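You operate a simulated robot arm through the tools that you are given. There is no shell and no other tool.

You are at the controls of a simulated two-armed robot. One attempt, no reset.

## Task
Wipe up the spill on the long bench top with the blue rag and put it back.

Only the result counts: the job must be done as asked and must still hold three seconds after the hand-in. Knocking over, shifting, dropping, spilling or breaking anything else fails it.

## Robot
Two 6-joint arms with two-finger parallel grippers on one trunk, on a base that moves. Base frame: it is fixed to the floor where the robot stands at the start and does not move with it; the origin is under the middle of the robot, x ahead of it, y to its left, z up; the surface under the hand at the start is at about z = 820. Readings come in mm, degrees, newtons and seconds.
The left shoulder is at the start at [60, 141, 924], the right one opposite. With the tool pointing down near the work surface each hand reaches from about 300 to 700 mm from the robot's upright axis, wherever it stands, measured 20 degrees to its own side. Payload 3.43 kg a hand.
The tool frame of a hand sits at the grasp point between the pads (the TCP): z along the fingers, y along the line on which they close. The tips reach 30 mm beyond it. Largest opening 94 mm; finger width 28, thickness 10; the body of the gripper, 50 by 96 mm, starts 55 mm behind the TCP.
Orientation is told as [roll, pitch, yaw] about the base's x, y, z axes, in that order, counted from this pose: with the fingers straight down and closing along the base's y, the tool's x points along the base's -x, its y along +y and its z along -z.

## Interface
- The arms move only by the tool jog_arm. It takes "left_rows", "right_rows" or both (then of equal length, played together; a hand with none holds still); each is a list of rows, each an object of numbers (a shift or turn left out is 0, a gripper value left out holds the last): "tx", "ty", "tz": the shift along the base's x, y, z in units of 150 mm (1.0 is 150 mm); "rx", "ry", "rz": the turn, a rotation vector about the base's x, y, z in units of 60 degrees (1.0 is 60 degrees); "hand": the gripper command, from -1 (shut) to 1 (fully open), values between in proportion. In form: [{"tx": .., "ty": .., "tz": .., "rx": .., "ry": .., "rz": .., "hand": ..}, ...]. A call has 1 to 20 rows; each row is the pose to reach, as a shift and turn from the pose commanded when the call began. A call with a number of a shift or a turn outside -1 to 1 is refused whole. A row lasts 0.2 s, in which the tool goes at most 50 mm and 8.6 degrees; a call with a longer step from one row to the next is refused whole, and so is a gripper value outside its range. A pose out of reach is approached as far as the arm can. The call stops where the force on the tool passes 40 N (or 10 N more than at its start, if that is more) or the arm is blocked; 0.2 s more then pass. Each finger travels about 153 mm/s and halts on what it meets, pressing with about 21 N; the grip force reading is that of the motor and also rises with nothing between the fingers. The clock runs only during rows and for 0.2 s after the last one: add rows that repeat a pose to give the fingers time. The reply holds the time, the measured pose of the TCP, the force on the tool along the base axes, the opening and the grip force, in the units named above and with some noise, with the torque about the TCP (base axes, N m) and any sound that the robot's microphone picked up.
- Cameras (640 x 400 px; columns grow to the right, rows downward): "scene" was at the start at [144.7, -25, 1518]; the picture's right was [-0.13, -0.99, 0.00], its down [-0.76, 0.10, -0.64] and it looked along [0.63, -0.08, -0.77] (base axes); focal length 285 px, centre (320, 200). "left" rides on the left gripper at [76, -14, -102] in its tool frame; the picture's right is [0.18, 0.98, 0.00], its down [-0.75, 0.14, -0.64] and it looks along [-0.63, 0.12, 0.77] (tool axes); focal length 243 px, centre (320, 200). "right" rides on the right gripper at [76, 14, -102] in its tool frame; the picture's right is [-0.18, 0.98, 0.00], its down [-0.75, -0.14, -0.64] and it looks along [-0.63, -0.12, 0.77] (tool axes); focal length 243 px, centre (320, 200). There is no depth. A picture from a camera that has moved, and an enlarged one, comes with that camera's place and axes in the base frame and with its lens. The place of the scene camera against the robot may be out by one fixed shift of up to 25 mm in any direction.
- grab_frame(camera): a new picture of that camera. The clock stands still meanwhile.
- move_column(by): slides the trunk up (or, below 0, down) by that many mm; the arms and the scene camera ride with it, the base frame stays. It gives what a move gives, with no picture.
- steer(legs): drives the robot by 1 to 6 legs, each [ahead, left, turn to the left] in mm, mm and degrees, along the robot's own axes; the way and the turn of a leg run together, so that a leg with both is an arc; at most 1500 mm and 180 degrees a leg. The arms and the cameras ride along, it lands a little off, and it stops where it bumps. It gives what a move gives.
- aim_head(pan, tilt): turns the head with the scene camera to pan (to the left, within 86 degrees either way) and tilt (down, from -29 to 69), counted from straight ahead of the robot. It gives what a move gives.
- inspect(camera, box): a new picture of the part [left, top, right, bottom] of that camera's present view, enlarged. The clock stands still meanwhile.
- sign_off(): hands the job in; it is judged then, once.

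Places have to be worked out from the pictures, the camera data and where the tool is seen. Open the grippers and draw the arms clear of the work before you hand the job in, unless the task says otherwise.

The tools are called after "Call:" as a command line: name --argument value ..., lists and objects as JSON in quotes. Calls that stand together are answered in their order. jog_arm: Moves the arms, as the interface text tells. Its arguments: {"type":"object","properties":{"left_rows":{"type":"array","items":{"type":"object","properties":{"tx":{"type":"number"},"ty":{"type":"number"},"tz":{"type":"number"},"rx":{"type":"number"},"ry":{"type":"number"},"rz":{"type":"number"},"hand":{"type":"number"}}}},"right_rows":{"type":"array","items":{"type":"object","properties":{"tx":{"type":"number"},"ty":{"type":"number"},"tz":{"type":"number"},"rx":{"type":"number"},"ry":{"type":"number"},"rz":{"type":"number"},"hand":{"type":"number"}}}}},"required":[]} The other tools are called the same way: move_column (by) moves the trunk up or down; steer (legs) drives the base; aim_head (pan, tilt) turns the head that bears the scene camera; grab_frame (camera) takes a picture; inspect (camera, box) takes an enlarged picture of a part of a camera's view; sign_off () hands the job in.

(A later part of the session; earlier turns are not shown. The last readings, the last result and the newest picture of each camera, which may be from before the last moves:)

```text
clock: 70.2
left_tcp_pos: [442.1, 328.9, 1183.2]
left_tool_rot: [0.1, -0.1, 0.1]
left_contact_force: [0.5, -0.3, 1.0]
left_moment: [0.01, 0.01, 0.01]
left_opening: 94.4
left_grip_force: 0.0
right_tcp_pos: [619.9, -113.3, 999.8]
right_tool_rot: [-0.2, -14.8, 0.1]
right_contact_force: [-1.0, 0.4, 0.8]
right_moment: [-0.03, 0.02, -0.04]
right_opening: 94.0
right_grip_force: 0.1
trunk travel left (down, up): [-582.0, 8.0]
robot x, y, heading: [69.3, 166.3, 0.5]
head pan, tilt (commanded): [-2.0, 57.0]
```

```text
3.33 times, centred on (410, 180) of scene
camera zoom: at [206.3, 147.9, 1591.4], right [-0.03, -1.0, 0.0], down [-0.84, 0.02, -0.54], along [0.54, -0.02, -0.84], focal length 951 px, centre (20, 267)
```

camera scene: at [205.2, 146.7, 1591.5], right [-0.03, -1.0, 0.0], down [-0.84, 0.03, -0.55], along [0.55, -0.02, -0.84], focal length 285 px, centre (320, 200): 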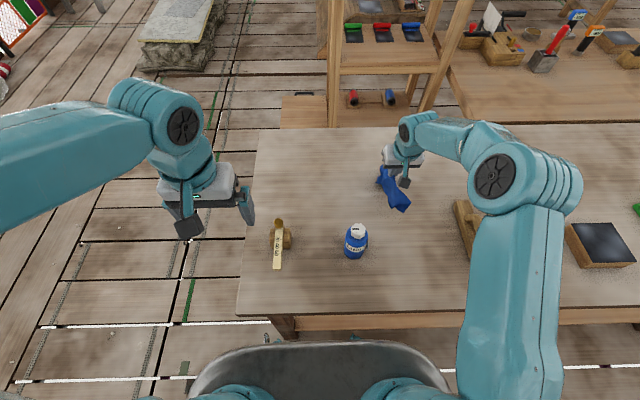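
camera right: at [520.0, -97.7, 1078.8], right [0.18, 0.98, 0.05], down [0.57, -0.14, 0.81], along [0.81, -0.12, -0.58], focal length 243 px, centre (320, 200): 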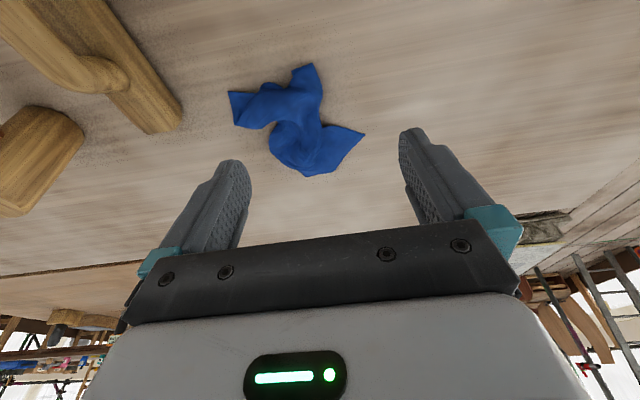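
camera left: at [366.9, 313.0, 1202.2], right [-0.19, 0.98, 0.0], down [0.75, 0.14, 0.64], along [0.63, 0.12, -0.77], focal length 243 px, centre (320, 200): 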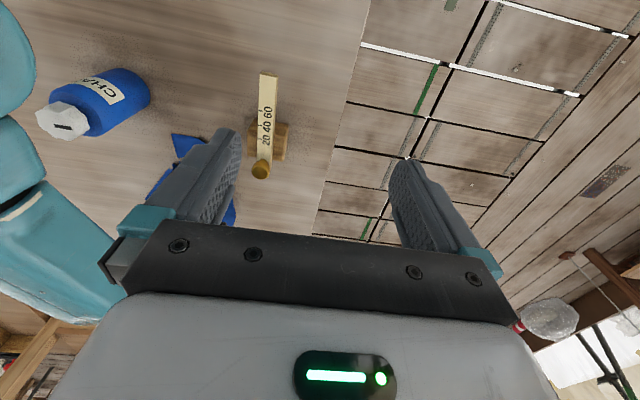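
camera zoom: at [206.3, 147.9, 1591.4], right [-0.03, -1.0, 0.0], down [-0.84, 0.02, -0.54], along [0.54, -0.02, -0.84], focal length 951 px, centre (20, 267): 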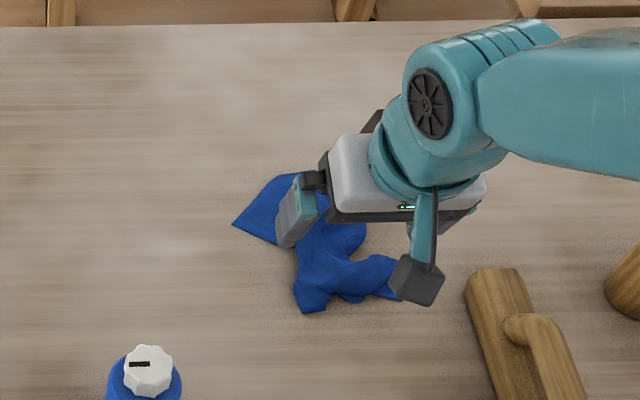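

The rag lies crumpled with its centroid at about (708,-142), some 28 mm right of where it was. I'll move the base to the right so the right arm faces the rag squarely, and get a clean overview before tidying it.

Call:
steer --legs '[[0, -138, 0]]'

Call:
jog_arm --right_rows '[{"tx": -0.15, "tz": 0.1}, {"tx": -0.4, "tz": 0.2}, {"tx": -0.7, "tz": 0.3}, {"tx": -0.9, "tz": 0.4}, {"tx": -0.9, "tz": 0.4}]'

Call:
aim_head --pan -10 --tilt 57

Call:
grab_frame --camera "scene"

Call:
grab_frame --camera "right"

```text
clock: 72.6
left_tcp_pos: [443.7, 193.4, 1181.4]
left_tool_rot: [-0.1, 0.1, 0.2]
left_contact_force: [-0.4, 0.1, 0.4]
left_moment: [-0.03, 0.0, 0.03]
left_opening: 94.2
left_grip_force: 0.1
right_tcp_pos: [620.2, -247.8, 999.6]
right_tool_rot: [-0.2, -14.6, 0.2]
right_contact_force: [0.4, 0.6, -0.6]
right_moment: [-0.05, 0.02, -0.03]
right_opening: 94.2
right_grip_force: 0.1
trunk travel left (down, up): [-582.0, 8.0]
robot x, y, heading: [69.8, 24.9, 0.3]
head pan, tilt (commanded): [-2.0, 57.0]
```

```text
clock: 73.8
left_tcp_pos: [444.9, 189.9, 1181.4]
left_tool_rot: [0.0, 0.0, 0.2]
left_contact_force: [0.3, -0.1, 0.4]
left_moment: [0.01, 0.02, 0.0]
left_opening: 94.1
left_grip_force: 0.0
right_tcp_pos: [486.3, -250.1, 1058.9]
right_tool_rot: [-0.1, -14.6, 0.2]
right_contact_force: [0.7, 0.2, -0.3]
right_moment: [0.02, 0.0, -0.02]
right_opening: 94.3
right_grip_force: 0.1
trunk travel left (down, up): [-582.0, 8.0]
robot x, y, heading: [66.9, 22.9, 0.3]
head pan, tilt (commanded): [-2.0, 57.0]
```

```text
clock: 74.5
left_tcp_pos: [443.2, 191.1, 1183.4]
left_tool_rot: [0.0, -0.1, 0.2]
left_contact_force: [0.1, 0.0, -0.1]
left_moment: [0.0, -0.01, -0.04]
left_opening: 93.7
left_grip_force: 0.2
right_tcp_pos: [484.0, -250.3, 1060.1]
right_tool_rot: [-0.1, -14.7, 0.2]
right_contact_force: [0.7, -0.1, 0.3]
right_moment: [0.01, 0.02, 0.03]
right_opening: 93.7
right_grip_force: 0.2
trunk travel left (down, up): [-582.0, 8.0]
robot x, y, heading: [70.0, 23.9, 0.3]
head pan, tilt (commanded): [-10.0, 57.0]
```

```text
taken
camera scene: at [205.3, -2.7, 1591.4], right [-0.17, -0.99, 0.0], down [-0.83, 0.14, -0.55], along [0.54, -0.09, -0.84], focal length 285 px, centre (320, 200)
```

scene: 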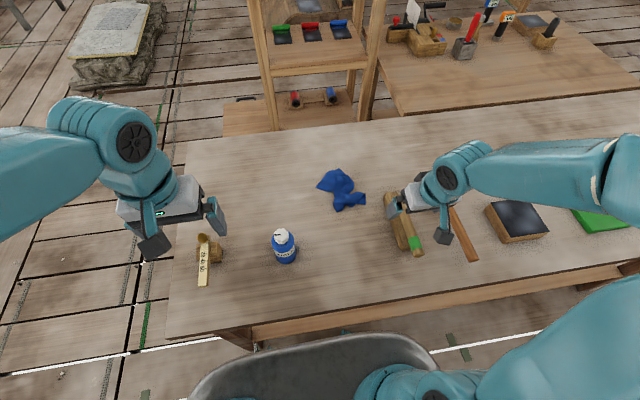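

```text
taken
camera right: at [384.3, -235.6, 1139.3], right [0.17, 0.98, 0.05], down [0.57, -0.14, 0.81], along [0.81, -0.12, -0.58], focal length 243 px, centre (320, 200)
```

right: 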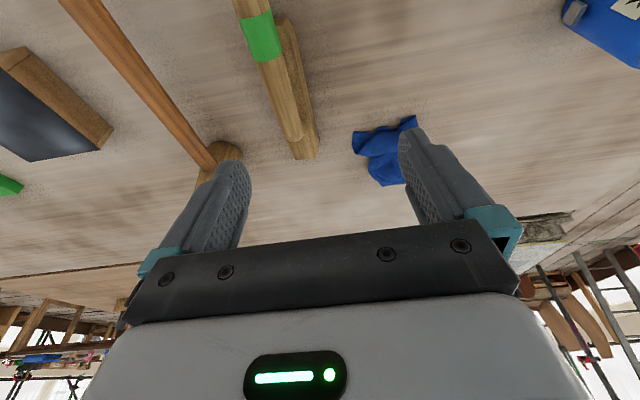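

Everything else stands as it was. I'll zoom in on the rag to see its corners and folds.

Call:
inspect --camera "scene" --box '[300, 155, 380, 225]'

Call:
inspect --camera "right" --box '[330, 100, 430, 200]'

```text
5.71 times, centred on (340, 190) of scene
camera zoom: at [205.3, -2.7, 1591.4], right [-0.17, -0.99, 0.0], down [-0.83, 0.14, -0.55], along [0.54, -0.09, -0.84], focal length 1631 px, centre (206, 257)
```

zoom: 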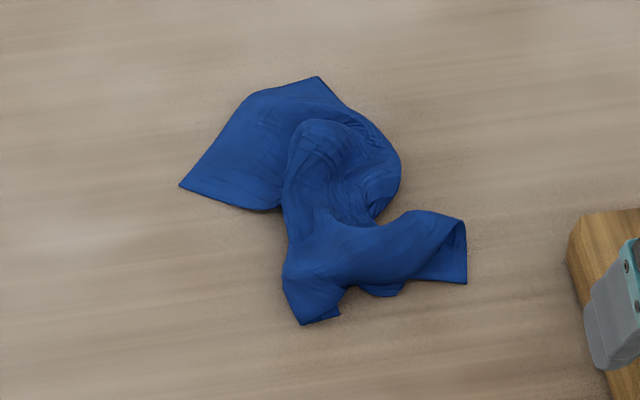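

```text
4.00 times, centred on (380, 150) of right
camera zoom: at [384.3, -235.6, 1139.3], right [0.17, 0.98, 0.05], down [0.57, -0.14, 0.81], along [0.81, -0.12, -0.58], focal length 970 px, centre (80, 400)
```

zoom: 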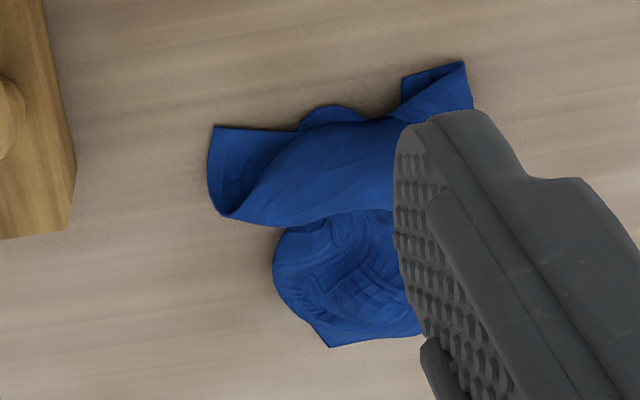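

I've located the rag's corners: far-left at (741,-63), far at (807,-160), near at (638,-114) and right at (649,-210). I'll lower the trunk for better reach, then bring the open hand upright above the near corner, to pull it out towards its old place.

Call:
move_column --by -82

Call:
jog_arm --right_rows '[{"tx": 0.15, "ty": 0.15, "ry": 0.08}, {"tx": 0.33, "ty": 0.32, "ry": 0.16}, {"tx": 0.52, "ty": 0.5, "ry": 0.245}, {"tx": 0.72, "ty": 0.7, "ry": 0.245}, {"tx": 0.92, "ty": 0.887, "ry": 0.245}, {"tx": 1.0, "ty": 0.887, "ry": 0.245, "tz": -0.1, "hand": 0.2}, {"tx": 1.0, "ty": 0.887, "ry": 0.245, "tz": -0.3, "hand": 0.2}, {"tx": 1.0, "ty": 0.887, "ry": 0.245, "tz": -0.3, "hand": 0.2}]'

Call:
grab_frame --camera "right"

Call:
grab_frame --camera "scene"

```text
clock: 75.7
left_tcp_pos: [444.9, 191.5, 1100.4]
left_tool_rot: [0.0, 0.0, 0.1]
left_contact_force: [0.8, -0.2, 0.2]
left_moment: [-0.01, 0.0, 0.0]
left_opening: 93.9
left_grip_force: 0.0
right_tcp_pos: [483.5, -249.3, 977.4]
right_tool_rot: [0.0, -14.7, 0.2]
right_contact_force: [-0.3, 0.5, -0.3]
right_moment: [0.0, 0.0, 0.01]
right_opening: 93.9
right_grip_force: 0.2
trunk travel left (down, up): [-500.0, 90.0]
robot x, y, heading: [67.9, 22.8, 0.3]
head pan, tilt (commanded): [-10.0, 57.0]
```

```text
clock: 77.5
left_tcp_pos: [443.8, 190.5, 1100.0]
left_tool_rot: [0.0, 0.0, 0.2]
left_contact_force: [0.0, 0.1, -0.3]
left_moment: [-0.01, -0.03, -0.02]
left_opening: 94.1
left_grip_force: 0.0
right_tcp_pos: [635.2, -118.2, 933.1]
right_tool_rot: [-0.1, 0.0, 0.3]
right_contact_force: [0.1, -0.7, 0.7]
right_moment: [0.0, -0.01, 0.0]
right_opening: 56.4
right_grip_force: 0.1
trunk travel left (down, up): [-500.0, 90.0]
robot x, y, heading: [69.2, 22.8, 0.3]
head pan, tilt (commanded): [-10.0, 57.0]
```

```text
taken
camera right: at [558.5, -102.9, 1034.9], right [0.18, 0.98, 0.0], down [0.75, -0.14, 0.64], along [0.63, -0.12, -0.77], focal length 243 px, centre (320, 200)
```

right: 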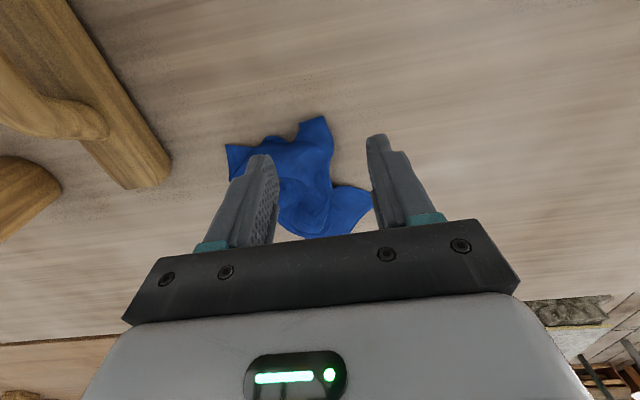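

```text
taken
camera scene: at [206.0, -2.4, 1509.4], right [-0.17, -0.99, 0.0], down [-0.83, 0.14, -0.54], along [0.54, -0.09, -0.84], focal length 285 px, centre (320, 200)
```

scene: 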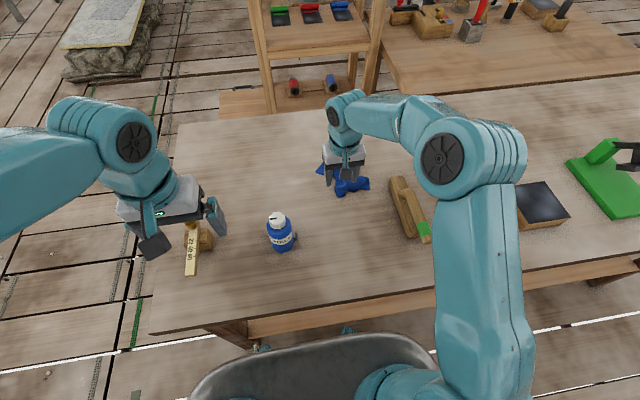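

The near corner tip is at about (641,-120), right between the fingers. I'll come down around it and pinch it.

Call:
jog_arm --right_rows '[{"tx": 0.08, "tz": -0.15}, {"tx": 0.08, "tz": -0.32}, {"tx": 0.08, "tz": -0.46}, {"tx": 0.08, "tz": -0.53}, {"tx": 0.08, "tz": -0.55}, {"tx": 0.08, "tz": -0.555}, {"tx": 0.08, "tz": -0.555}]'

Call:
jog_arm --right_rows '[{"hand": 0.0}, {"hand": -0.2}, {"hand": -0.4}, {"hand": -0.6}, {"hand": -0.8}, {"hand": -1.0}, {"hand": -1.0}]'

Call:
grab_frame --camera "right"

```text
clock: 79.0
left_tcp_pos: [440.8, 191.7, 1101.9]
left_tool_rot: [-0.1, -0.3, 0.2]
left_contact_force: [-0.3, -0.8, 0.2]
left_moment: [0.04, 0.03, -0.02]
left_opening: 93.9
left_grip_force: 0.0
right_tcp_pos: [647.8, -117.7, 853.5]
right_tool_rot: [-0.2, -0.6, 0.2]
right_contact_force: [2.0, -0.5, 37.0]
right_moment: [-1.25, -0.48, 0.07]
right_opening: 56.8
right_grip_force: 0.5
trunk travel left (down, up): [-500.0, 90.0]
robot x, y, heading: [66.6, 23.5, 0.3]
head pan, tilt (commanded): [-10.0, 57.0]
```

```text
clock: 80.7
left_tcp_pos: [440.8, 191.4, 1101.6]
left_tool_rot: [0.0, -0.1, 0.1]
left_contact_force: [-1.1, -0.5, -0.7]
left_moment: [-0.01, -0.02, -0.01]
left_opening: 94.0
left_grip_force: 0.1
right_tcp_pos: [646.3, -116.8, 853.5]
right_tool_rot: [0.0, -0.5, 0.1]
right_contact_force: [0.7, -2.4, 40.1]
right_moment: [-0.41, -0.38, 0.04]
right_opening: 21.2
right_grip_force: 21.1
trunk travel left (down, up): [-500.0, 90.0]
robot x, y, heading: [70.6, 24.4, 0.5]
head pan, tilt (commanded): [-10.0, 57.0]
```

```text
taken
camera right: at [569.3, -102.2, 954.9], right [0.18, 0.98, 0.0], down [0.75, -0.14, 0.65], along [0.64, -0.12, -0.76], focal length 243 px, centre (320, 200)
```

right: 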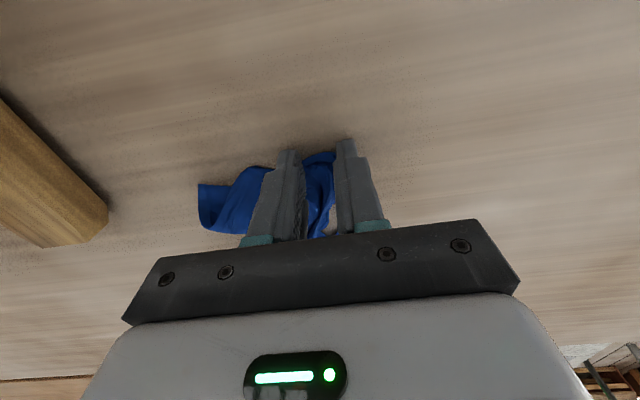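

I pressed too hard (37–40 N), so friction stopped the fingers at 21 mm. I'll ease up 3 mm and let them close.

Call:
jog_arm --right_rows '[{"tz": 0.01, "hand": -1.0}, {"tz": 0.02, "hand": -1.0}, {"tz": 0.022, "hand": -1.0}, {"tz": 0.022, "hand": -1.0}, {"tz": 0.022, "hand": -1.0}]'

Call:
grab_frame --camera "right"

```text
clock: 81.8
left_tcp_pos: [443.5, 191.4, 1101.8]
left_tool_rot: [-0.2, -0.1, 0.2]
left_contact_force: [0.2, -0.5, 0.2]
left_moment: [-0.04, 0.01, 0.01]
left_opening: 94.0
left_grip_force: 0.0
right_tcp_pos: [644.8, -117.0, 853.6]
right_tool_rot: [-0.2, -0.1, 0.2]
right_contact_force: [1.5, 4.2, 23.8]
right_moment: [0.0, -0.32, -0.01]
right_opening: 16.1
right_grip_force: 20.7
trunk travel left (down, up): [-500.0, 90.0]
robot x, y, heading: [66.2, 26.4, 0.5]
head pan, tilt (commanded): [-10.0, 57.0]
```

```text
taken
camera right: at [569.2, -101.4, 955.8], right [0.18, 0.98, 0.0], down [0.75, -0.14, 0.64], along [0.63, -0.12, -0.77], focal length 243 px, centre (320, 200)
```

right: 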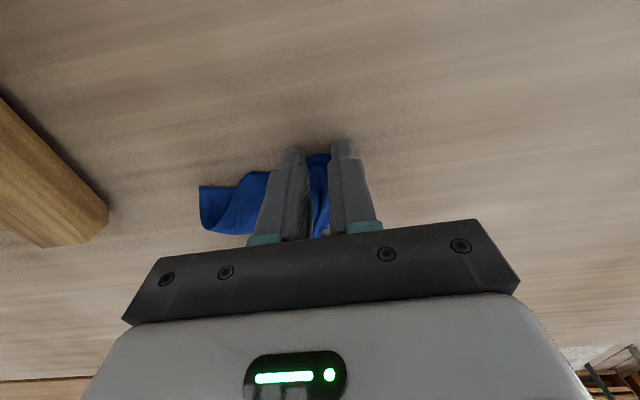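

It's still 24 N at 16 mm opening. I'll raise a bit more so the fingers can finish closing.

Call:
jog_arm --right_rows '[{"tz": 0.012, "hand": -1.0}, {"tz": 0.02, "hand": -1.0}, {"tz": 0.02, "hand": -1.0}, {"tz": 0.02, "hand": -1.0}]'

Call:
grab_frame --camera "right"

```text
clock: 82.8
left_tcp_pos: [443.6, 191.5, 1101.4]
left_tool_rot: [0.0, 0.0, 0.2]
left_contact_force: [-0.3, -0.5, -0.3]
left_moment: [0.02, -0.01, 0.0]
left_opening: 94.1
left_grip_force: 0.1
right_tcp_pos: [645.3, -117.5, 854.1]
right_tool_rot: [-0.1, 0.2, 0.2]
right_contact_force: [-0.4, 1.4, 1.7]
right_moment: [-0.03, -0.03, -0.03]
right_opening: 2.0
right_grip_force: 20.8
trunk travel left (down, up): [-500.0, 90.0]
robot x, y, heading: [71.1, 24.3, 0.3]
head pan, tilt (commanded): [-10.0, 57.0]
```

```text
taken
camera right: at [570.0, -102.0, 957.4], right [0.18, 0.98, 0.0], down [0.76, -0.14, 0.64], along [0.63, -0.12, -0.77], focal length 243 px, centre (320, 200)
```

right: 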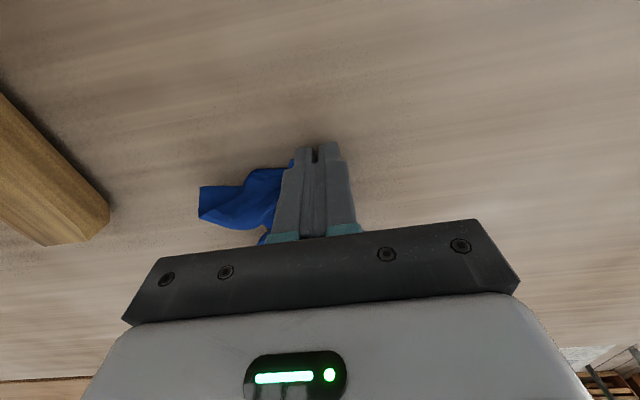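

The fingers closed to 2 mm, like the earlier cloth grip. I'll pull gently toward the rag's old near-left corner (588,-10).

Call:
jog_arm --right_rows '[{"tz": 0.04}, {"tx": -0.05, "ty": 0.1, "tz": 0.04}, {"tx": -0.1, "ty": 0.2, "tz": 0.04}, {"tx": -0.15, "ty": 0.3, "tz": 0.04}, {"tx": -0.2, "ty": 0.4, "tz": 0.04}, {"tx": -0.25, "ty": 0.5, "tz": 0.04}, {"tx": -0.28, "ty": 0.58, "tz": 0.04}, {"tx": -0.28, "ty": 0.58, "tz": 0.04}]'

Call:
grab_frame --camera "right"

Call:
inspect --camera "scene" --box '[250, 130, 410, 250]'

```text
clock: 84.7
left_tcp_pos: [444.8, 190.6, 1099.8]
left_tool_rot: [0.1, 0.0, 0.3]
left_contact_force: [0.6, -1.1, -0.7]
left_moment: [-0.02, -0.01, 0.0]
left_opening: 93.9
left_grip_force: 0.0
right_tcp_pos: [605.4, -29.3, 861.0]
right_tool_rot: [0.0, 0.0, 0.3]
right_contact_force: [0.0, 0.1, 0.2]
right_moment: [0.0, 0.0, 0.0]
right_opening: 2.0
right_grip_force: 21.1
trunk travel left (down, up): [-500.0, 90.0]
robot x, y, heading: [66.4, 20.6, 0.3]
head pan, tilt (commanded): [-10.0, 57.0]
```

```text
taken
camera right: at [529.1, -15.0, 963.9], right [0.18, 0.98, 0.0], down [0.75, -0.14, 0.64], along [0.63, -0.12, -0.77], focal length 243 px, centre (320, 200)
```

right: 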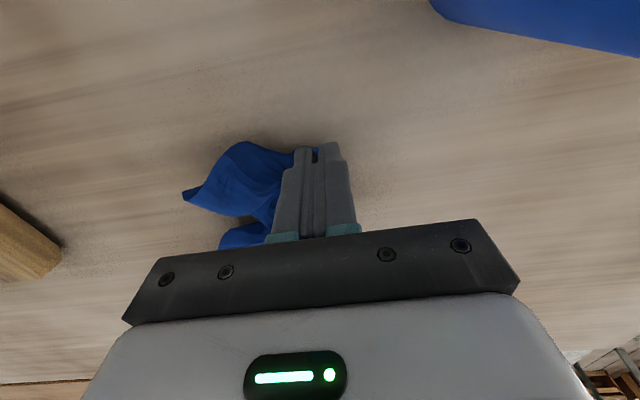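

```text
3.33 times, centred on (330, 190) of scene
camera zoom: at [206.2, -2.8, 1509.4], right [-0.17, -0.99, 0.0], down [-0.83, 0.14, -0.54], along [0.54, -0.09, -0.84], focal length 951 px, centre (287, 233)
```

zoom: 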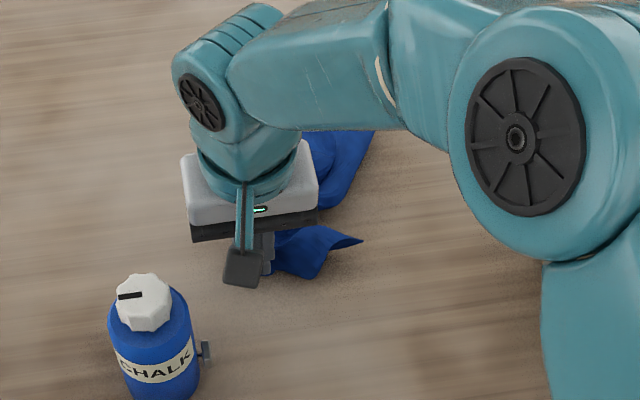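

The corner came along, dragging the rest. My wrist camera is now within about 20 mm of the bottle, so I'll go no further left. I'll release here, lift straight up and look.

Call:
jog_arm --right_rows '[{"tz": -0.03}, {"tz": -0.03, "hand": -0.7}, {"tz": -0.03, "hand": -0.5}, {"tz": 0.1, "hand": -0.5}, {"tz": 0.35, "hand": -0.5}, {"tz": 0.65, "hand": -0.5}, {"tz": 0.9, "hand": -0.5}, {"tz": 0.9, "ty": -0.1, "tx": -0.2}, {"tz": 0.9, "ty": -0.3, "tx": -0.5}, {"tz": 0.9, "ty": -0.5, "tx": -0.8}, {"tz": 0.9, "ty": -0.75, "tx": -0.95}, {"tz": 0.9, "ty": -0.75, "tx": -0.95}]'

Call:
inspect --camera "scene" --box '[250, 110, 410, 230]'

Call:
grab_frame --camera "right"

```text
refused: row 9 steps farther than a row can; nothing moved
```

```text
3.33 times, centred on (330, 170) of scene
camera zoom: at [206.2, -2.8, 1509.4], right [-0.17, -0.99, 0.0], down [-0.83, 0.14, -0.54], along [0.54, -0.09, -0.84], focal length 951 px, centre (287, 300)
```

zoom: 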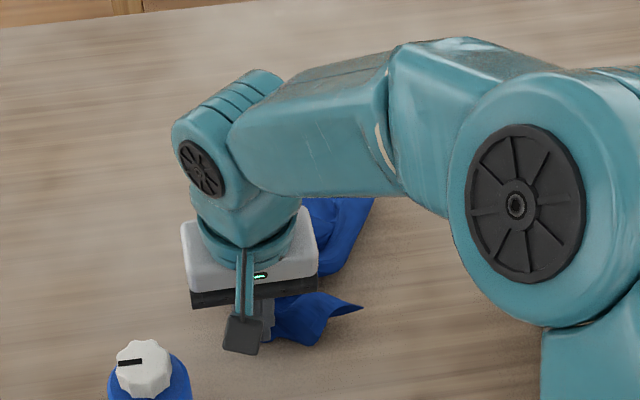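

```text
taken
camera right: at [529.1, -15.0, 963.9], right [0.18, 0.98, 0.0], down [0.75, -0.14, 0.64], along [0.63, -0.12, -0.77], focal length 243 px, centre (320, 200)
```

right: 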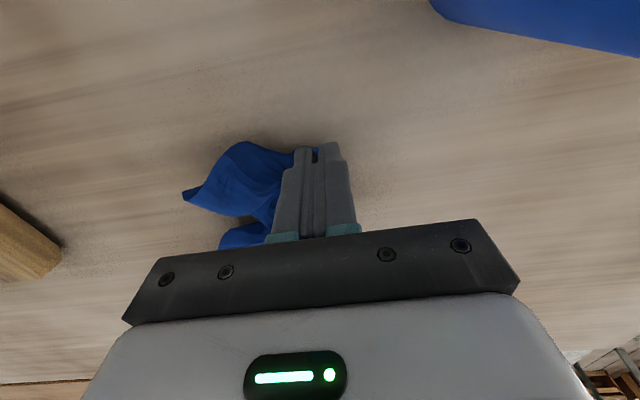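

Row 9 stepped too far, so nothing moved. I'll repeat the release and retreat with smaller steps.

Call:
jog_arm --right_rows '[{"tz": -0.03}, {"tz": -0.03, "hand": -0.7}, {"tz": -0.03, "hand": -0.4}, {"tz": 0.1, "hand": -0.4}, {"tz": 0.35, "hand": -0.4}, {"tz": 0.62, "hand": -0.4}, {"tz": 0.9, "hand": -0.4}, {"tz": 0.9, "ty": -0.1, "tx": -0.15}, {"tz": 0.9, "ty": -0.25, "tx": -0.4}, {"tz": 0.9, "ty": -0.4, "tx": -0.65}, {"tz": 0.9, "ty": -0.55, "tx": -0.9}, {"tz": 0.9, "ty": -0.55, "tx": -0.9}]'

Call:
inspect --camera "scene" --box '[250, 110, 410, 230]'

Call:
grab_frame --camera "right"

```text
clock: 87.2
left_tcp_pos: [444.8, 190.9, 1100.0]
left_tool_rot: [-0.2, -0.1, 0.2]
left_contact_force: [0.0, 0.2, 0.3]
left_moment: [-0.03, 0.05, -0.03]
left_opening: 94.0
left_grip_force: 0.1
right_tcp_pos: [470.2, -111.4, 995.7]
right_tool_rot: [-0.1, 0.1, 0.2]
right_contact_force: [0.2, 0.0, -0.4]
right_moment: [0.02, 0.0, 0.02]
right_opening: 28.1
right_grip_force: 0.1
trunk travel left (down, up): [-500.0, 90.0]
robot x, y, heading: [70.3, 24.4, 0.5]
head pan, tilt (commanded): [-10.0, 57.0]
```

```text
3.33 times, centred on (330, 170) of scene
camera zoom: at [208.2, -1.2, 1509.2], right [-0.17, -0.99, 0.0], down [-0.83, 0.14, -0.54], along [0.54, -0.09, -0.84], focal length 951 px, centre (287, 300)
```

zoom: 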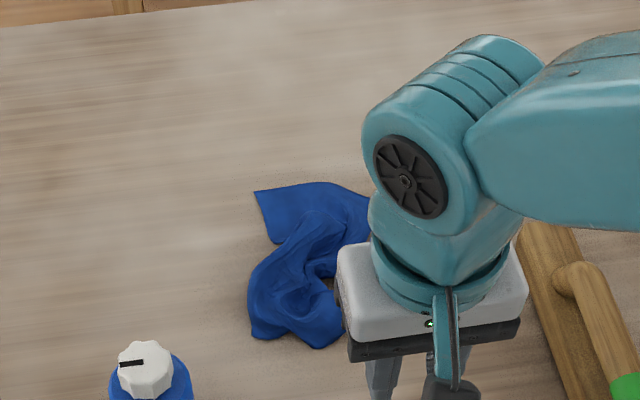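

```text
taken
camera right: at [393.9, -97.3, 1097.8], right [0.18, 0.98, 0.0], down [0.75, -0.14, 0.64], along [0.63, -0.12, -0.77], focal length 243 px, centre (320, 200)
```

right: 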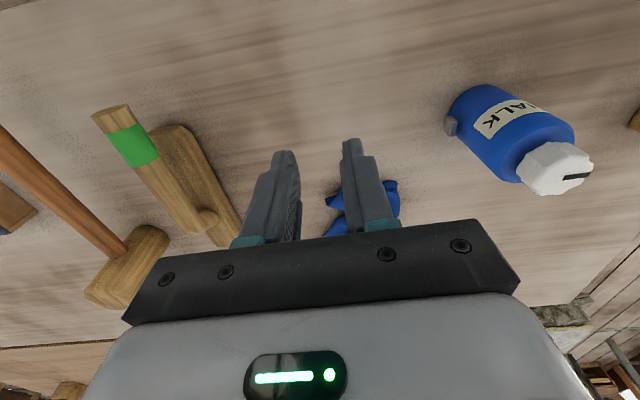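

The hand still hides part of the rag. I'll swing it out to the right at height and look again.

Call:
jog_arm --right_rows '[{"ty": -0.2, "tz": 0.1}, {"ty": -0.45, "tz": 0.25}, {"ty": -0.7, "tz": 0.4}, {"ty": -0.95, "tz": 0.5}, {"ty": -0.95, "tz": 0.5}]'

Call:
inspect --camera "scene" --box '[280, 125, 400, 225]'

Call:
grab_frame --camera "right"

```text
clock: 88.5
left_tcp_pos: [443.3, 190.6, 1100.1]
left_tool_rot: [-0.1, 0.0, 0.2]
left_contact_force: [-0.9, 0.5, -0.1]
left_moment: [-0.01, 0.02, -0.02]
left_opening: 93.9
left_grip_force: 0.1
right_tcp_pos: [470.1, -254.5, 1071.5]
right_tool_rot: [-0.1, 0.0, 0.2]
right_contact_force: [-0.7, -0.3, -0.7]
right_moment: [-0.03, 0.01, 0.01]
right_opening: 28.3
right_grip_force: 0.0
trunk travel left (down, up): [-500.0, 90.0]
robot x, y, heading: [67.2, 21.7, 0.5]
head pan, tilt (commanded): [-10.0, 57.0]
```

```text
4.00 times, centred on (340, 175) of scene
camera zoom: at [206.0, -1.4, 1509.4], right [-0.17, -0.99, 0.0], down [-0.83, 0.14, -0.54], along [0.54, -0.09, -0.84], focal length 1142 px, centre (240, 300)
```

zoom: 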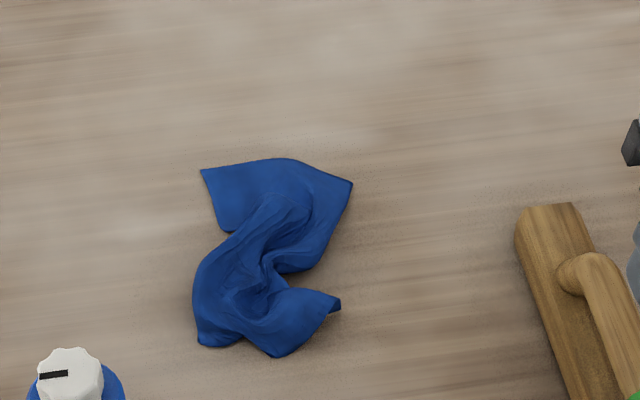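

```text
taken
camera right: at [392.8, -239.5, 1174.9], right [0.18, 0.98, 0.0], down [0.75, -0.14, 0.64], along [0.63, -0.12, -0.77], focal length 243 px, centre (320, 200)
```

right: 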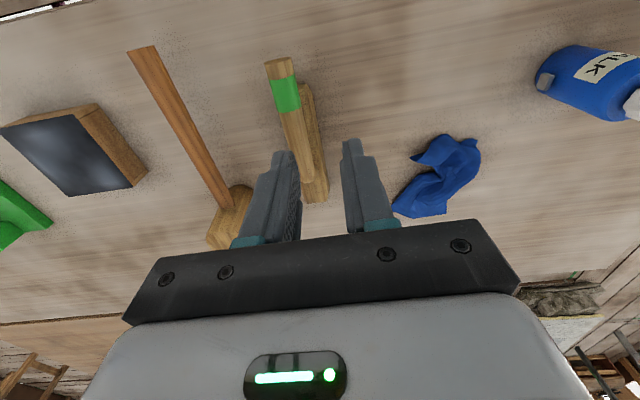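

Now the rag is seen fully: far-left corner A (763,-48), right corner B (731,-161) and near parts around (590–623,-25 to -128). Its centroid is about (680,-85), so pulling B outward to the far right will both spread it and re-centre it. I'll tilt the tool for reach and go over B.

Call:
jog_arm --right_rows '[{"tx": 0.1, "ty": 0.05, "ry": -0.1}, {"tx": 0.3, "ty": 0.15, "ry": -0.2, "tz": -0.1}, {"tx": 0.5, "ty": 0.27, "ry": -0.3, "tz": -0.25}, {"tx": 0.75, "ty": 0.4, "ry": -0.333, "tz": -0.4}, {"tx": 0.98, "ty": 0.55, "ry": -0.333, "tz": -0.5}, {"tx": 0.98, "ty": 0.72, "ry": -0.333, "tz": -0.65, "hand": 0.06}, {"tx": 0.98, "ty": 0.72, "ry": -0.333, "tz": -0.75, "hand": 0.06}, {"tx": 0.98, "ty": 0.72, "ry": -0.333, "tz": -0.75, "hand": 0.06}]'

Call:
jog_arm --right_rows '[{"tx": 0.2}, {"tx": 0.45}, {"tx": 0.66, "tz": -0.05}, {"tx": 0.66, "tz": -0.2}, {"tx": 0.66, "tz": -0.2}]'

Call:
grab_frame --camera "right"

Call:
inspect --camera "scene" --box '[280, 105, 440, 225]'

```text
clock: 90.2
left_tcp_pos: [442.9, 190.6, 1100.3]
left_tool_rot: [-0.1, 0.0, 0.2]
left_contact_force: [0.2, -0.1, -0.5]
left_moment: [-0.04, -0.04, 0.0]
left_opening: 93.8
left_grip_force: 0.1
right_tcp_pos: [615.8, -146.1, 959.6]
right_tool_rot: [-0.1, -20.0, 0.2]
right_contact_force: [0.4, -0.2, 0.4]
right_moment: [-0.02, -0.04, 0.01]
right_opening: 49.6
right_grip_force: 0.0
trunk travel left (down, up): [-500.0, 90.0]
robot x, y, heading: [67.5, 20.9, 0.3]
head pan, tilt (commanded): [-10.0, 57.0]
```

```text
clock: 91.5
left_tcp_pos: [444.1, 190.7, 1100.2]
left_tool_rot: [0.0, 0.0, 0.1]
left_contact_force: [-0.2, 1.0, -0.4]
left_moment: [-0.02, 0.0, -0.01]
left_opening: 93.9
left_grip_force: 0.1
right_tcp_pos: [717.0, -145.1, 927.7]
right_tool_rot: [0.0, -20.1, 0.3]
right_contact_force: [0.2, -0.5, -0.3]
right_moment: [0.01, -0.01, 0.03]
right_opening: 50.1
right_grip_force: 0.0
trunk travel left (down, up): [-500.0, 90.0]
robot x, y, heading: [69.4, 26.0, 0.1]
head pan, tilt (commanded): [-10.0, 57.0]
```

```text
taken
camera right: at [609.2, -131.2, 999.1], right [0.17, 0.98, 0.06], down [0.49, -0.14, 0.86], along [0.86, -0.12, -0.51], focal length 243 px, centre (320, 200)
```

right: 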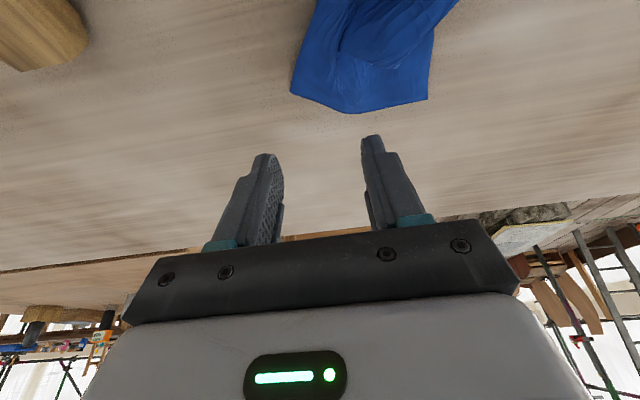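

```text
3.33 times, centred on (360, 165) of scene
camera zoom: at [206.5, -2.3, 1509.4], right [-0.17, -0.99, 0.0], down [-0.83, 0.14, -0.54], along [0.54, -0.09, -0.84], focal length 951 px, centre (187, 317)
```

zoom: 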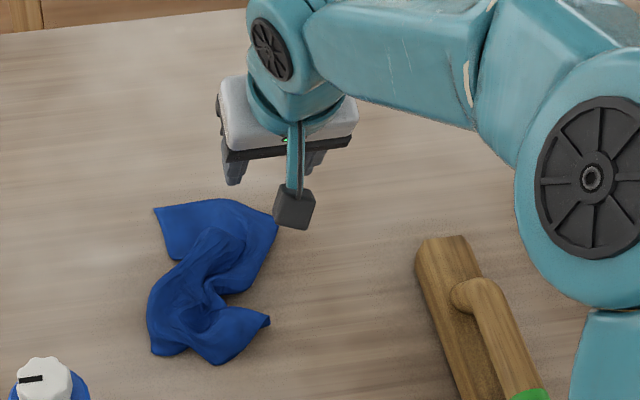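

B is at about (731,-165), the true far-right corner of the rag. I'll lower onto it, stopping short of contact before the final press.

Call:
jog_arm --right_rows '[{"tx": 0.02, "ty": -0.04, "tz": -0.15}, {"tx": 0.02, "ty": -0.04, "tz": -0.32}, {"tx": 0.02, "ty": -0.04, "tz": -0.42}, {"tx": 0.02, "ty": -0.04, "tz": -0.47}, {"tx": 0.02, "ty": -0.04, "tz": -0.47}]'

Call:
jog_arm --right_rows '[{"tz": -0.015}, {"tz": -0.02}, {"tz": -0.02}]'

Call:
grab_frame --camera "right"

```text
clock: 92.7
left_tcp_pos: [444.3, 191.2, 1100.4]
left_tool_rot: [0.0, -0.2, 0.2]
left_contact_force: [0.4, 0.3, 0.6]
left_moment: [0.01, 0.02, 0.01]
left_opening: 93.8
left_grip_force: 0.0
right_tcp_pos: [719.4, -152.6, 859.0]
right_tool_rot: [-0.1, -20.1, 0.2]
right_contact_force: [-0.2, -0.1, 0.3]
right_moment: [0.02, 0.0, -0.01]
right_opening: 50.0
right_grip_force: 0.2
trunk travel left (down, up): [-500.0, 90.0]
robot x, y, heading: [65.0, 25.1, 0.5]
head pan, tilt (commanded): [-10.0, 57.0]
```

```text
clock: 93.5
left_tcp_pos: [443.6, 192.0, 1100.6]
left_tool_rot: [0.1, -0.1, 0.3]
left_contact_force: [-0.2, 0.4, -0.3]
left_moment: [0.02, 0.01, 0.03]
left_opening: 93.8
left_grip_force: 0.1
right_tcp_pos: [719.0, -152.0, 856.1]
right_tool_rot: [-0.1, -20.1, 0.3]
right_contact_force: [0.9, 0.4, 5.9]
right_moment: [0.23, -0.04, -0.05]
right_opening: 50.3
right_grip_force: 0.5
trunk travel left (down, up): [-500.0, 90.0]
robot x, y, heading: [67.6, 26.5, 0.3]
head pan, tilt (commanded): [-10.0, 57.0]
```

```text
taken
camera right: at [611.7, -138.0, 926.7], right [0.17, 0.98, 0.06], down [0.49, -0.14, 0.86], along [0.86, -0.12, -0.5], focal length 243 px, centre (320, 200)
```

right: 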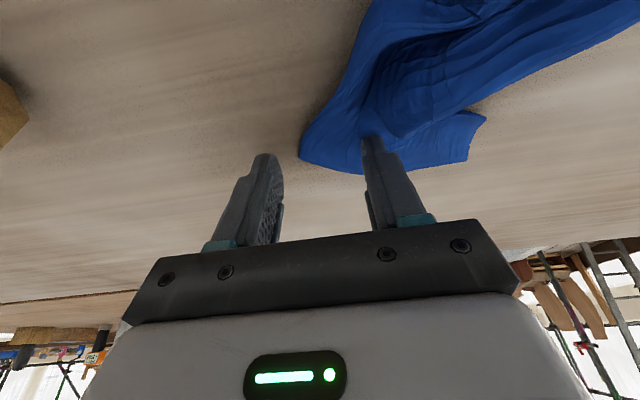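

There's a light contact of 6 N with the corner between the fingers. I'll close gently.

Call:
jog_arm --right_rows '[{"hand": -0.1}, {"hand": -0.3}, {"hand": -0.5}, {"hand": -0.7}, {"hand": -0.85}, {"hand": -1.0}, {"hand": -1.0}, {"hand": -1.0}]'

Call:
grab_frame --camera "right"

```text
clock: 95.2
left_tcp_pos: [444.4, 191.8, 1101.0]
left_tool_rot: [0.0, 0.0, 0.2]
left_contact_force: [-0.3, -0.3, 0.0]
left_moment: [0.02, 0.02, 0.0]
left_opening: 94.1
left_grip_force: 0.0
right_tcp_pos: [717.4, -152.9, 855.8]
right_tool_rot: [-0.1, -20.0, 0.2]
right_contact_force: [-0.6, 0.2, 5.5]
right_moment: [0.01, 0.04, 0.02]
right_opening: 2.6
right_grip_force: 21.2
trunk travel left (down, up): [-500.0, 90.0]
robot x, y, heading: [69.7, 22.5, -0.1]
head pan, tilt (commanded): [-10.0, 57.0]
```

```text
taken
camera right: at [611.3, -138.2, 926.3], right [0.17, 0.98, 0.06], down [0.49, -0.14, 0.86], along [0.86, -0.12, -0.5], focal length 243 px, centre (320, 200)
```

right: 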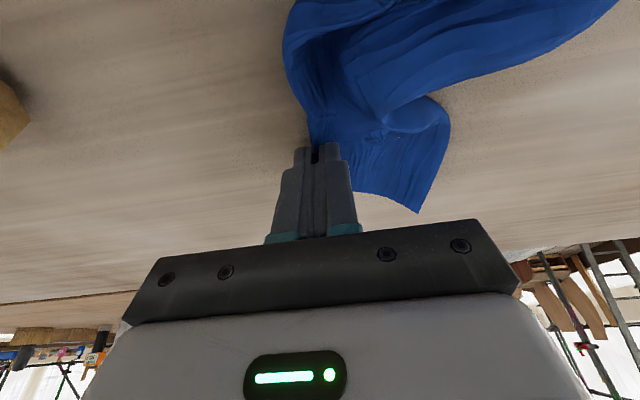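

The corner is held (2.6 mm). I'll pull it out to the far right, staying well inside reach.

Call:
jog_arm --right_rows '[{"tz": 0.035}, {"tx": 0.05, "ty": -0.07, "tz": 0.035}, {"tx": 0.1, "ty": -0.14, "tz": 0.035}, {"tx": 0.16, "ty": -0.21, "tz": 0.035}, {"tx": 0.22, "ty": -0.28, "tz": 0.035}, {"tx": 0.28, "ty": -0.35, "tz": 0.035}, {"tx": 0.32, "ty": -0.4, "tz": 0.035}, {"tx": 0.32, "ty": -0.4, "tz": 0.035}]'

Call:
inspect --camera "scene" --box '[280, 105, 440, 225]'

Call:
grab_frame --camera "right"

```text
clock: 97.0
left_tcp_pos: [442.6, 190.6, 1099.7]
left_tool_rot: [0.0, 0.0, 0.1]
left_contact_force: [0.1, -0.9, -1.0]
left_moment: [0.0, -0.01, 0.02]
left_opening: 93.9
left_grip_force: 0.0
right_tcp_pos: [767.5, -213.3, 859.8]
right_tool_rot: [0.0, -20.0, 0.2]
right_contact_force: [0.2, 0.2, 0.1]
right_moment: [0.02, 0.01, 0.01]
right_opening: 2.5
right_grip_force: 20.7
trunk travel left (down, up): [-500.0, 90.0]
robot x, y, heading: [65.3, 23.5, 0.3]
head pan, tilt (commanded): [-10.0, 57.0]
```

```text
3.33 times, centred on (360, 165) of scene
camera zoom: at [206.0, -2.1, 1509.4], right [-0.17, -0.99, 0.0], down [-0.83, 0.14, -0.54], along [0.54, -0.09, -0.84], focal length 951 px, centre (187, 317)
```

zoom: 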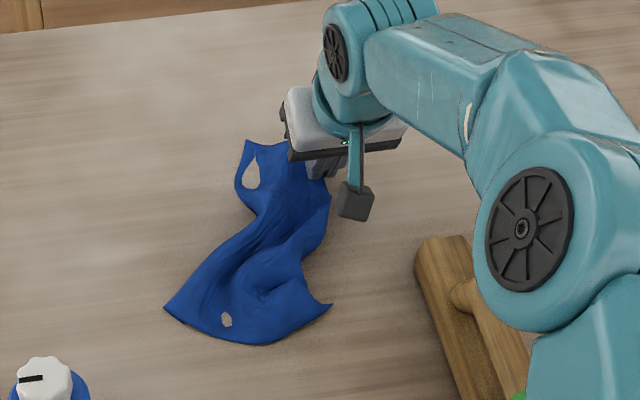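

```text
taken
camera right: at [659.9, -198.5, 931.2], right [0.17, 0.98, 0.06], down [0.49, -0.14, 0.86], along [0.86, -0.12, -0.5], focal length 243 px, centre (320, 200)
```

right: 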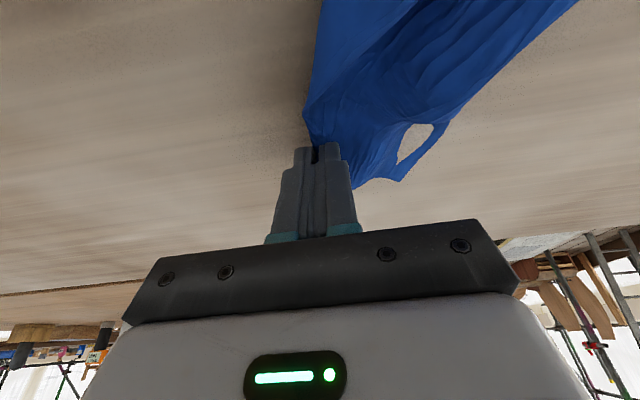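

The rag is opening up very well: near edge from (652,-43) to (630,-187), far corner A at (832,-153). I'll release B here and back off upward.

Call:
jog_arm --right_rows '[{"tz": -0.02}, {"tz": -0.02, "hand": -0.8}, {"tz": -0.01, "hand": -0.6}, {"tz": 0.08, "hand": -0.6}, {"tz": 0.3, "hand": -0.6}, {"tz": 0.6, "hand": -0.6}, {"tz": 0.85, "hand": -0.6, "tx": -0.1}, {"tz": 0.95, "hand": -0.6, "tx": -0.35}, {"tz": 0.95, "hand": -0.6, "tx": -0.65}, {"tz": 0.95, "hand": -0.6, "tx": -0.9}, {"tz": 0.95, "hand": -0.6, "tx": -0.9}]'

Call:
inspect --camera "scene" --box '[280, 105, 440, 225]'

Call:
grab_frame --camera "right"

```text
clock: 99.5
left_tcp_pos: [444.8, 191.6, 1099.5]
left_tool_rot: [0.0, 0.0, 0.2]
left_contact_force: [0.8, -1.4, 0.5]
left_moment: [0.03, 0.01, 0.01]
left_opening: 94.0
left_grip_force: 0.0
right_tcp_pos: [632.1, -213.8, 1001.9]
right_tool_rot: [-0.1, -19.9, 0.2]
right_contact_force: [0.5, -0.2, 0.3]
right_moment: [-0.02, 0.02, -0.01]
right_opening: 18.3
right_grip_force: 0.0
trunk travel left (down, up): [-500.0, 90.0]
robot x, y, heading: [72.3, 22.9, 0.5]
head pan, tilt (commanded): [-10.0, 57.0]
```

```text
3.33 times, centred on (360, 165) of scene
camera zoom: at [208.0, -2.3, 1509.2], right [-0.17, -0.99, 0.0], down [-0.83, 0.14, -0.54], along [0.54, -0.09, -0.84], focal length 951 px, centre (187, 317)
```

zoom: 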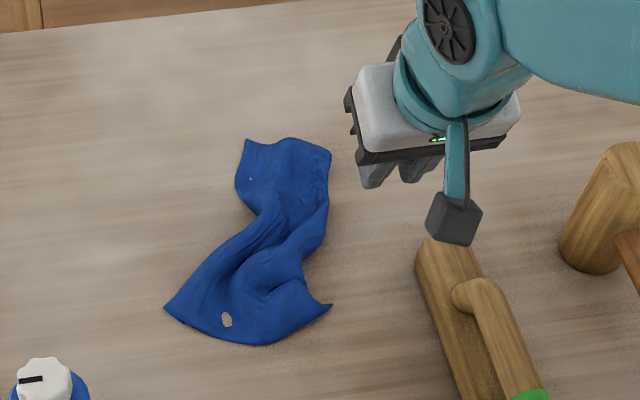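

```text
taken
camera right: at [526.5, -199.4, 1073.2], right [0.17, 0.98, 0.06], down [0.49, -0.14, 0.86], along [0.85, -0.12, -0.51], focal length 243 px, centre (320, 200)
```

right: 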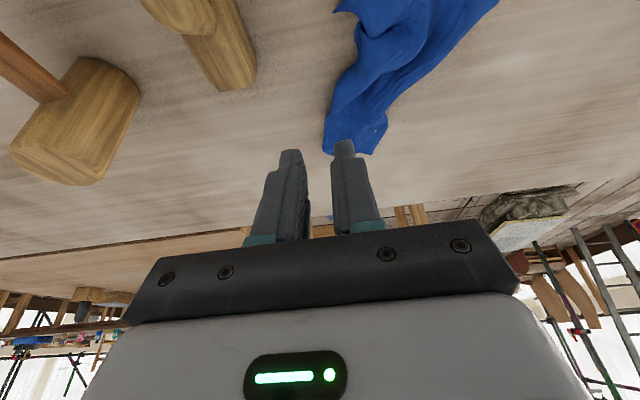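

B stayed put and the rag now spans most of its old area, with its centroid near (707,-134). Next I'll pull the far-left corner A (832,-153) to the left; for that I tilt to about -33° and go above it.

Call:
jog_arm --right_rows '[{"tx": 0.15, "ty": 0.08, "ry": -0.08}, {"tx": 0.35, "ty": 0.16, "ry": -0.16, "tz": -0.1}, {"tx": 0.55, "ty": 0.25, "ry": -0.217, "tz": -0.2, "hand": 0.06}, {"tx": 0.75, "ty": 0.33, "ry": -0.217, "tz": -0.32, "hand": 0.06}, {"tx": 0.95, "ty": 0.33, "ry": -0.217, "tz": -0.42, "hand": 0.06}, {"tx": 0.95, "ty": 0.33, "ry": -0.217, "tz": -0.42, "hand": 0.06}]'

Call:
grab_frame --camera "right"

```text
clock: 100.8
left_tcp_pos: [442.6, 191.8, 1101.1]
left_tool_rot: [0.0, -0.1, 0.2]
left_contact_force: [-0.4, 1.2, -0.1]
left_moment: [0.0, -0.04, -0.04]
left_opening: 94.0
left_grip_force: 0.1
right_tcp_pos: [774.3, -163.2, 940.0]
right_tool_rot: [-0.2, -33.1, 0.3]
right_contact_force: [-0.8, -0.3, 0.0]
right_moment: [0.0, 0.02, 0.0]
right_opening: 50.0
right_grip_force: 0.1
trunk travel left (down, up): [-500.0, 90.0]
robot x, y, heading: [67.5, 25.2, 0.3]
head pan, tilt (commanded): [-10.0, 57.0]
```

```text
taken
camera right: at [654.8, -148.2, 984.9], right [0.15, 0.98, 0.1], down [0.28, -0.14, 0.95], along [0.95, -0.12, -0.3], focal length 243 px, centre (320, 200)
```

right: 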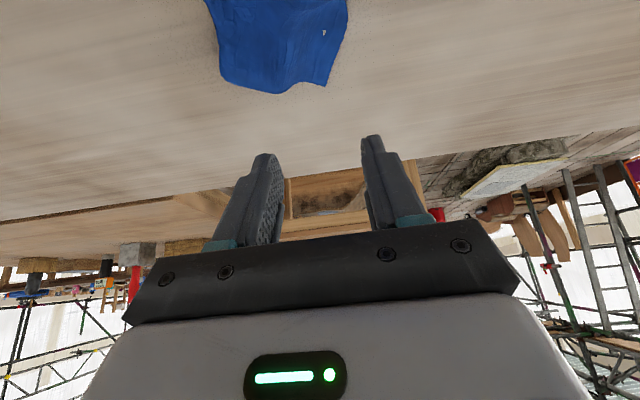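

Corner A is at (833,-153), between the fingers. I'll advance 26 mm and lower onto it.

Call:
jog_arm --right_rows '[{"tx": 0.1, "tz": -0.12}, {"tx": 0.175, "tz": -0.27}, {"tx": 0.175, "tz": -0.42}, {"tx": 0.175, "tz": -0.51}, {"tx": 0.175, "tz": -0.545}, {"tx": 0.175, "tz": -0.545}]'

Call:
jog_arm --right_rows '[{"tz": -0.01}, {"tz": -0.02}, {"tz": -0.02}]'

Call:
grab_frame --camera "right"

```text
clock: 102.2
left_tcp_pos: [443.9, 191.2, 1100.7]
left_tool_rot: [0.0, 0.0, 0.2]
left_contact_force: [-0.3, -0.1, 0.5]
left_moment: [0.02, -0.05, -0.01]
left_opening: 94.0
left_grip_force: 0.1
right_tcp_pos: [800.5, -163.1, 857.4]
right_tool_rot: [-0.2, -33.0, 0.3]
right_contact_force: [0.2, -0.4, 0.6]
right_moment: [-0.01, -0.03, 0.02]
right_opening: 49.8
right_grip_force: 0.1
trunk travel left (down, up): [-500.0, 90.0]
robot x, y, heading: [69.1, 22.1, 0.2]
head pan, tilt (commanded): [-10.0, 57.0]
```

```text
clock: 103.0
left_tcp_pos: [443.1, 190.6, 1100.2]
left_tool_rot: [0.0, 0.1, 0.3]
left_contact_force: [-1.2, -0.4, 0.1]
left_moment: [-0.02, -0.03, -0.03]
left_opening: 94.0
left_grip_force: 0.1
right_tcp_pos: [801.0, -162.9, 855.6]
right_tool_rot: [-0.2, -33.0, 0.1]
right_contact_force: [0.1, -0.1, -0.1]
right_moment: [0.0, -0.03, 0.02]
right_opening: 49.9
right_grip_force: 0.0
trunk travel left (down, up): [-500.0, 90.0]
robot x, y, heading: [66.9, 21.2, 0.1]
head pan, tilt (commanded): [-10.0, 57.0]
```

```text
taken
camera right: at [680.6, -148.7, 900.0], right [0.15, 0.98, 0.1], down [0.28, -0.14, 0.95], along [0.95, -0.12, -0.3], focal length 243 px, centre (320, 200)
```

right: 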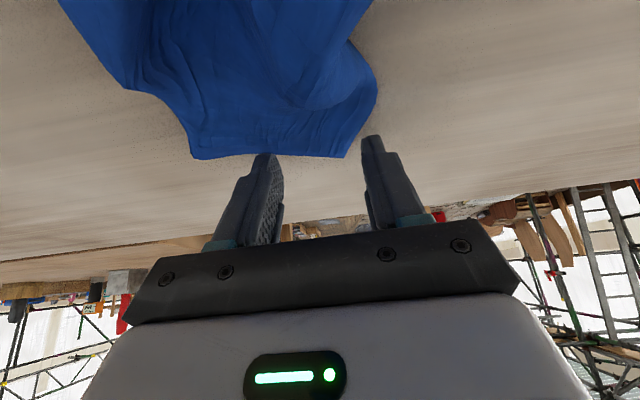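

No contact yet at z≈855.6. I'll step down a little more until a light touch, then close.

Call:
jog_arm --right_rows '[{"tz": -0.012}, {"tz": -0.022}, {"tz": -0.022}]'

```text
clock: 103.8
left_tcp_pos: [442.9, 190.7, 1102.2]
left_tool_rot: [0.0, -0.1, 0.2]
left_contact_force: [0.9, -0.5, -0.7]
left_moment: [0.03, 0.01, 0.04]
left_opening: 94.0
left_grip_force: 0.0
right_tcp_pos: [800.2, -163.0, 854.2]
right_tool_rot: [-0.2, -33.2, 0.2]
right_contact_force: [0.4, -1.2, 10.2]
right_moment: [0.05, -0.06, -0.03]
right_opening: 50.0
right_grip_force: 0.1
trunk travel left (down, up): [-500.0, 90.0]
robot x, y, heading: [68.7, 24.5, 0.3]
head pan, tilt (commanded): [-10.0, 57.0]
```

There's a 10 N touch on the cloth. I'll close the fingers on corner A.

Call:
jog_arm --right_rows '[{"hand": -0.1}, {"hand": -0.3}, {"hand": -0.5}, {"hand": -0.7}, {"hand": -0.85}, {"hand": -1.0}, {"hand": -1.0}, {"hand": -1.0}]'

Call:
grab_frame --camera "right"

```text
clock: 105.7
left_tcp_pos: [442.0, 191.8, 1100.2]
left_tool_rot: [-0.2, -0.1, 0.2]
left_contact_force: [-0.3, 0.1, -0.4]
left_moment: [0.01, 0.01, -0.03]
left_opening: 93.9
left_grip_force: 0.0
right_tcp_pos: [798.3, -162.8, 853.8]
right_tool_rot: [-0.2, -33.2, 0.3]
right_contact_force: [0.5, 2.3, 17.7]
right_moment: [0.12, -0.15, 0.06]
right_opening: 2.2
right_grip_force: 21.0
trunk travel left (down, up): [-500.0, 90.0]
robot x, y, heading: [67.1, 24.1, 0.2]
head pan, tilt (commanded): [-10.0, 57.0]
```

```text
taken
camera right: at [679.6, -147.8, 898.5], right [0.15, 0.98, 0.1], down [0.28, -0.14, 0.95], along [0.95, -0.12, -0.3], focal length 243 px, centre (320, 200)
```

right: 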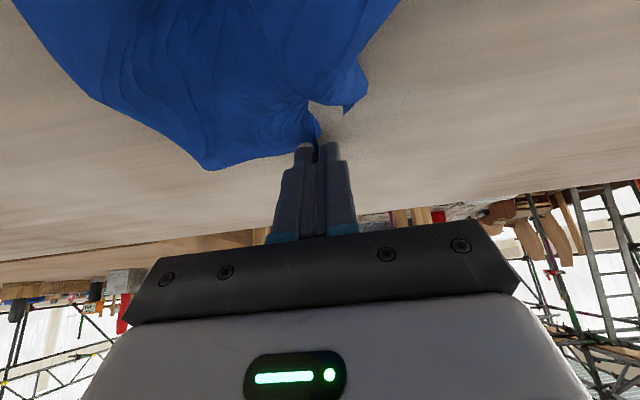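

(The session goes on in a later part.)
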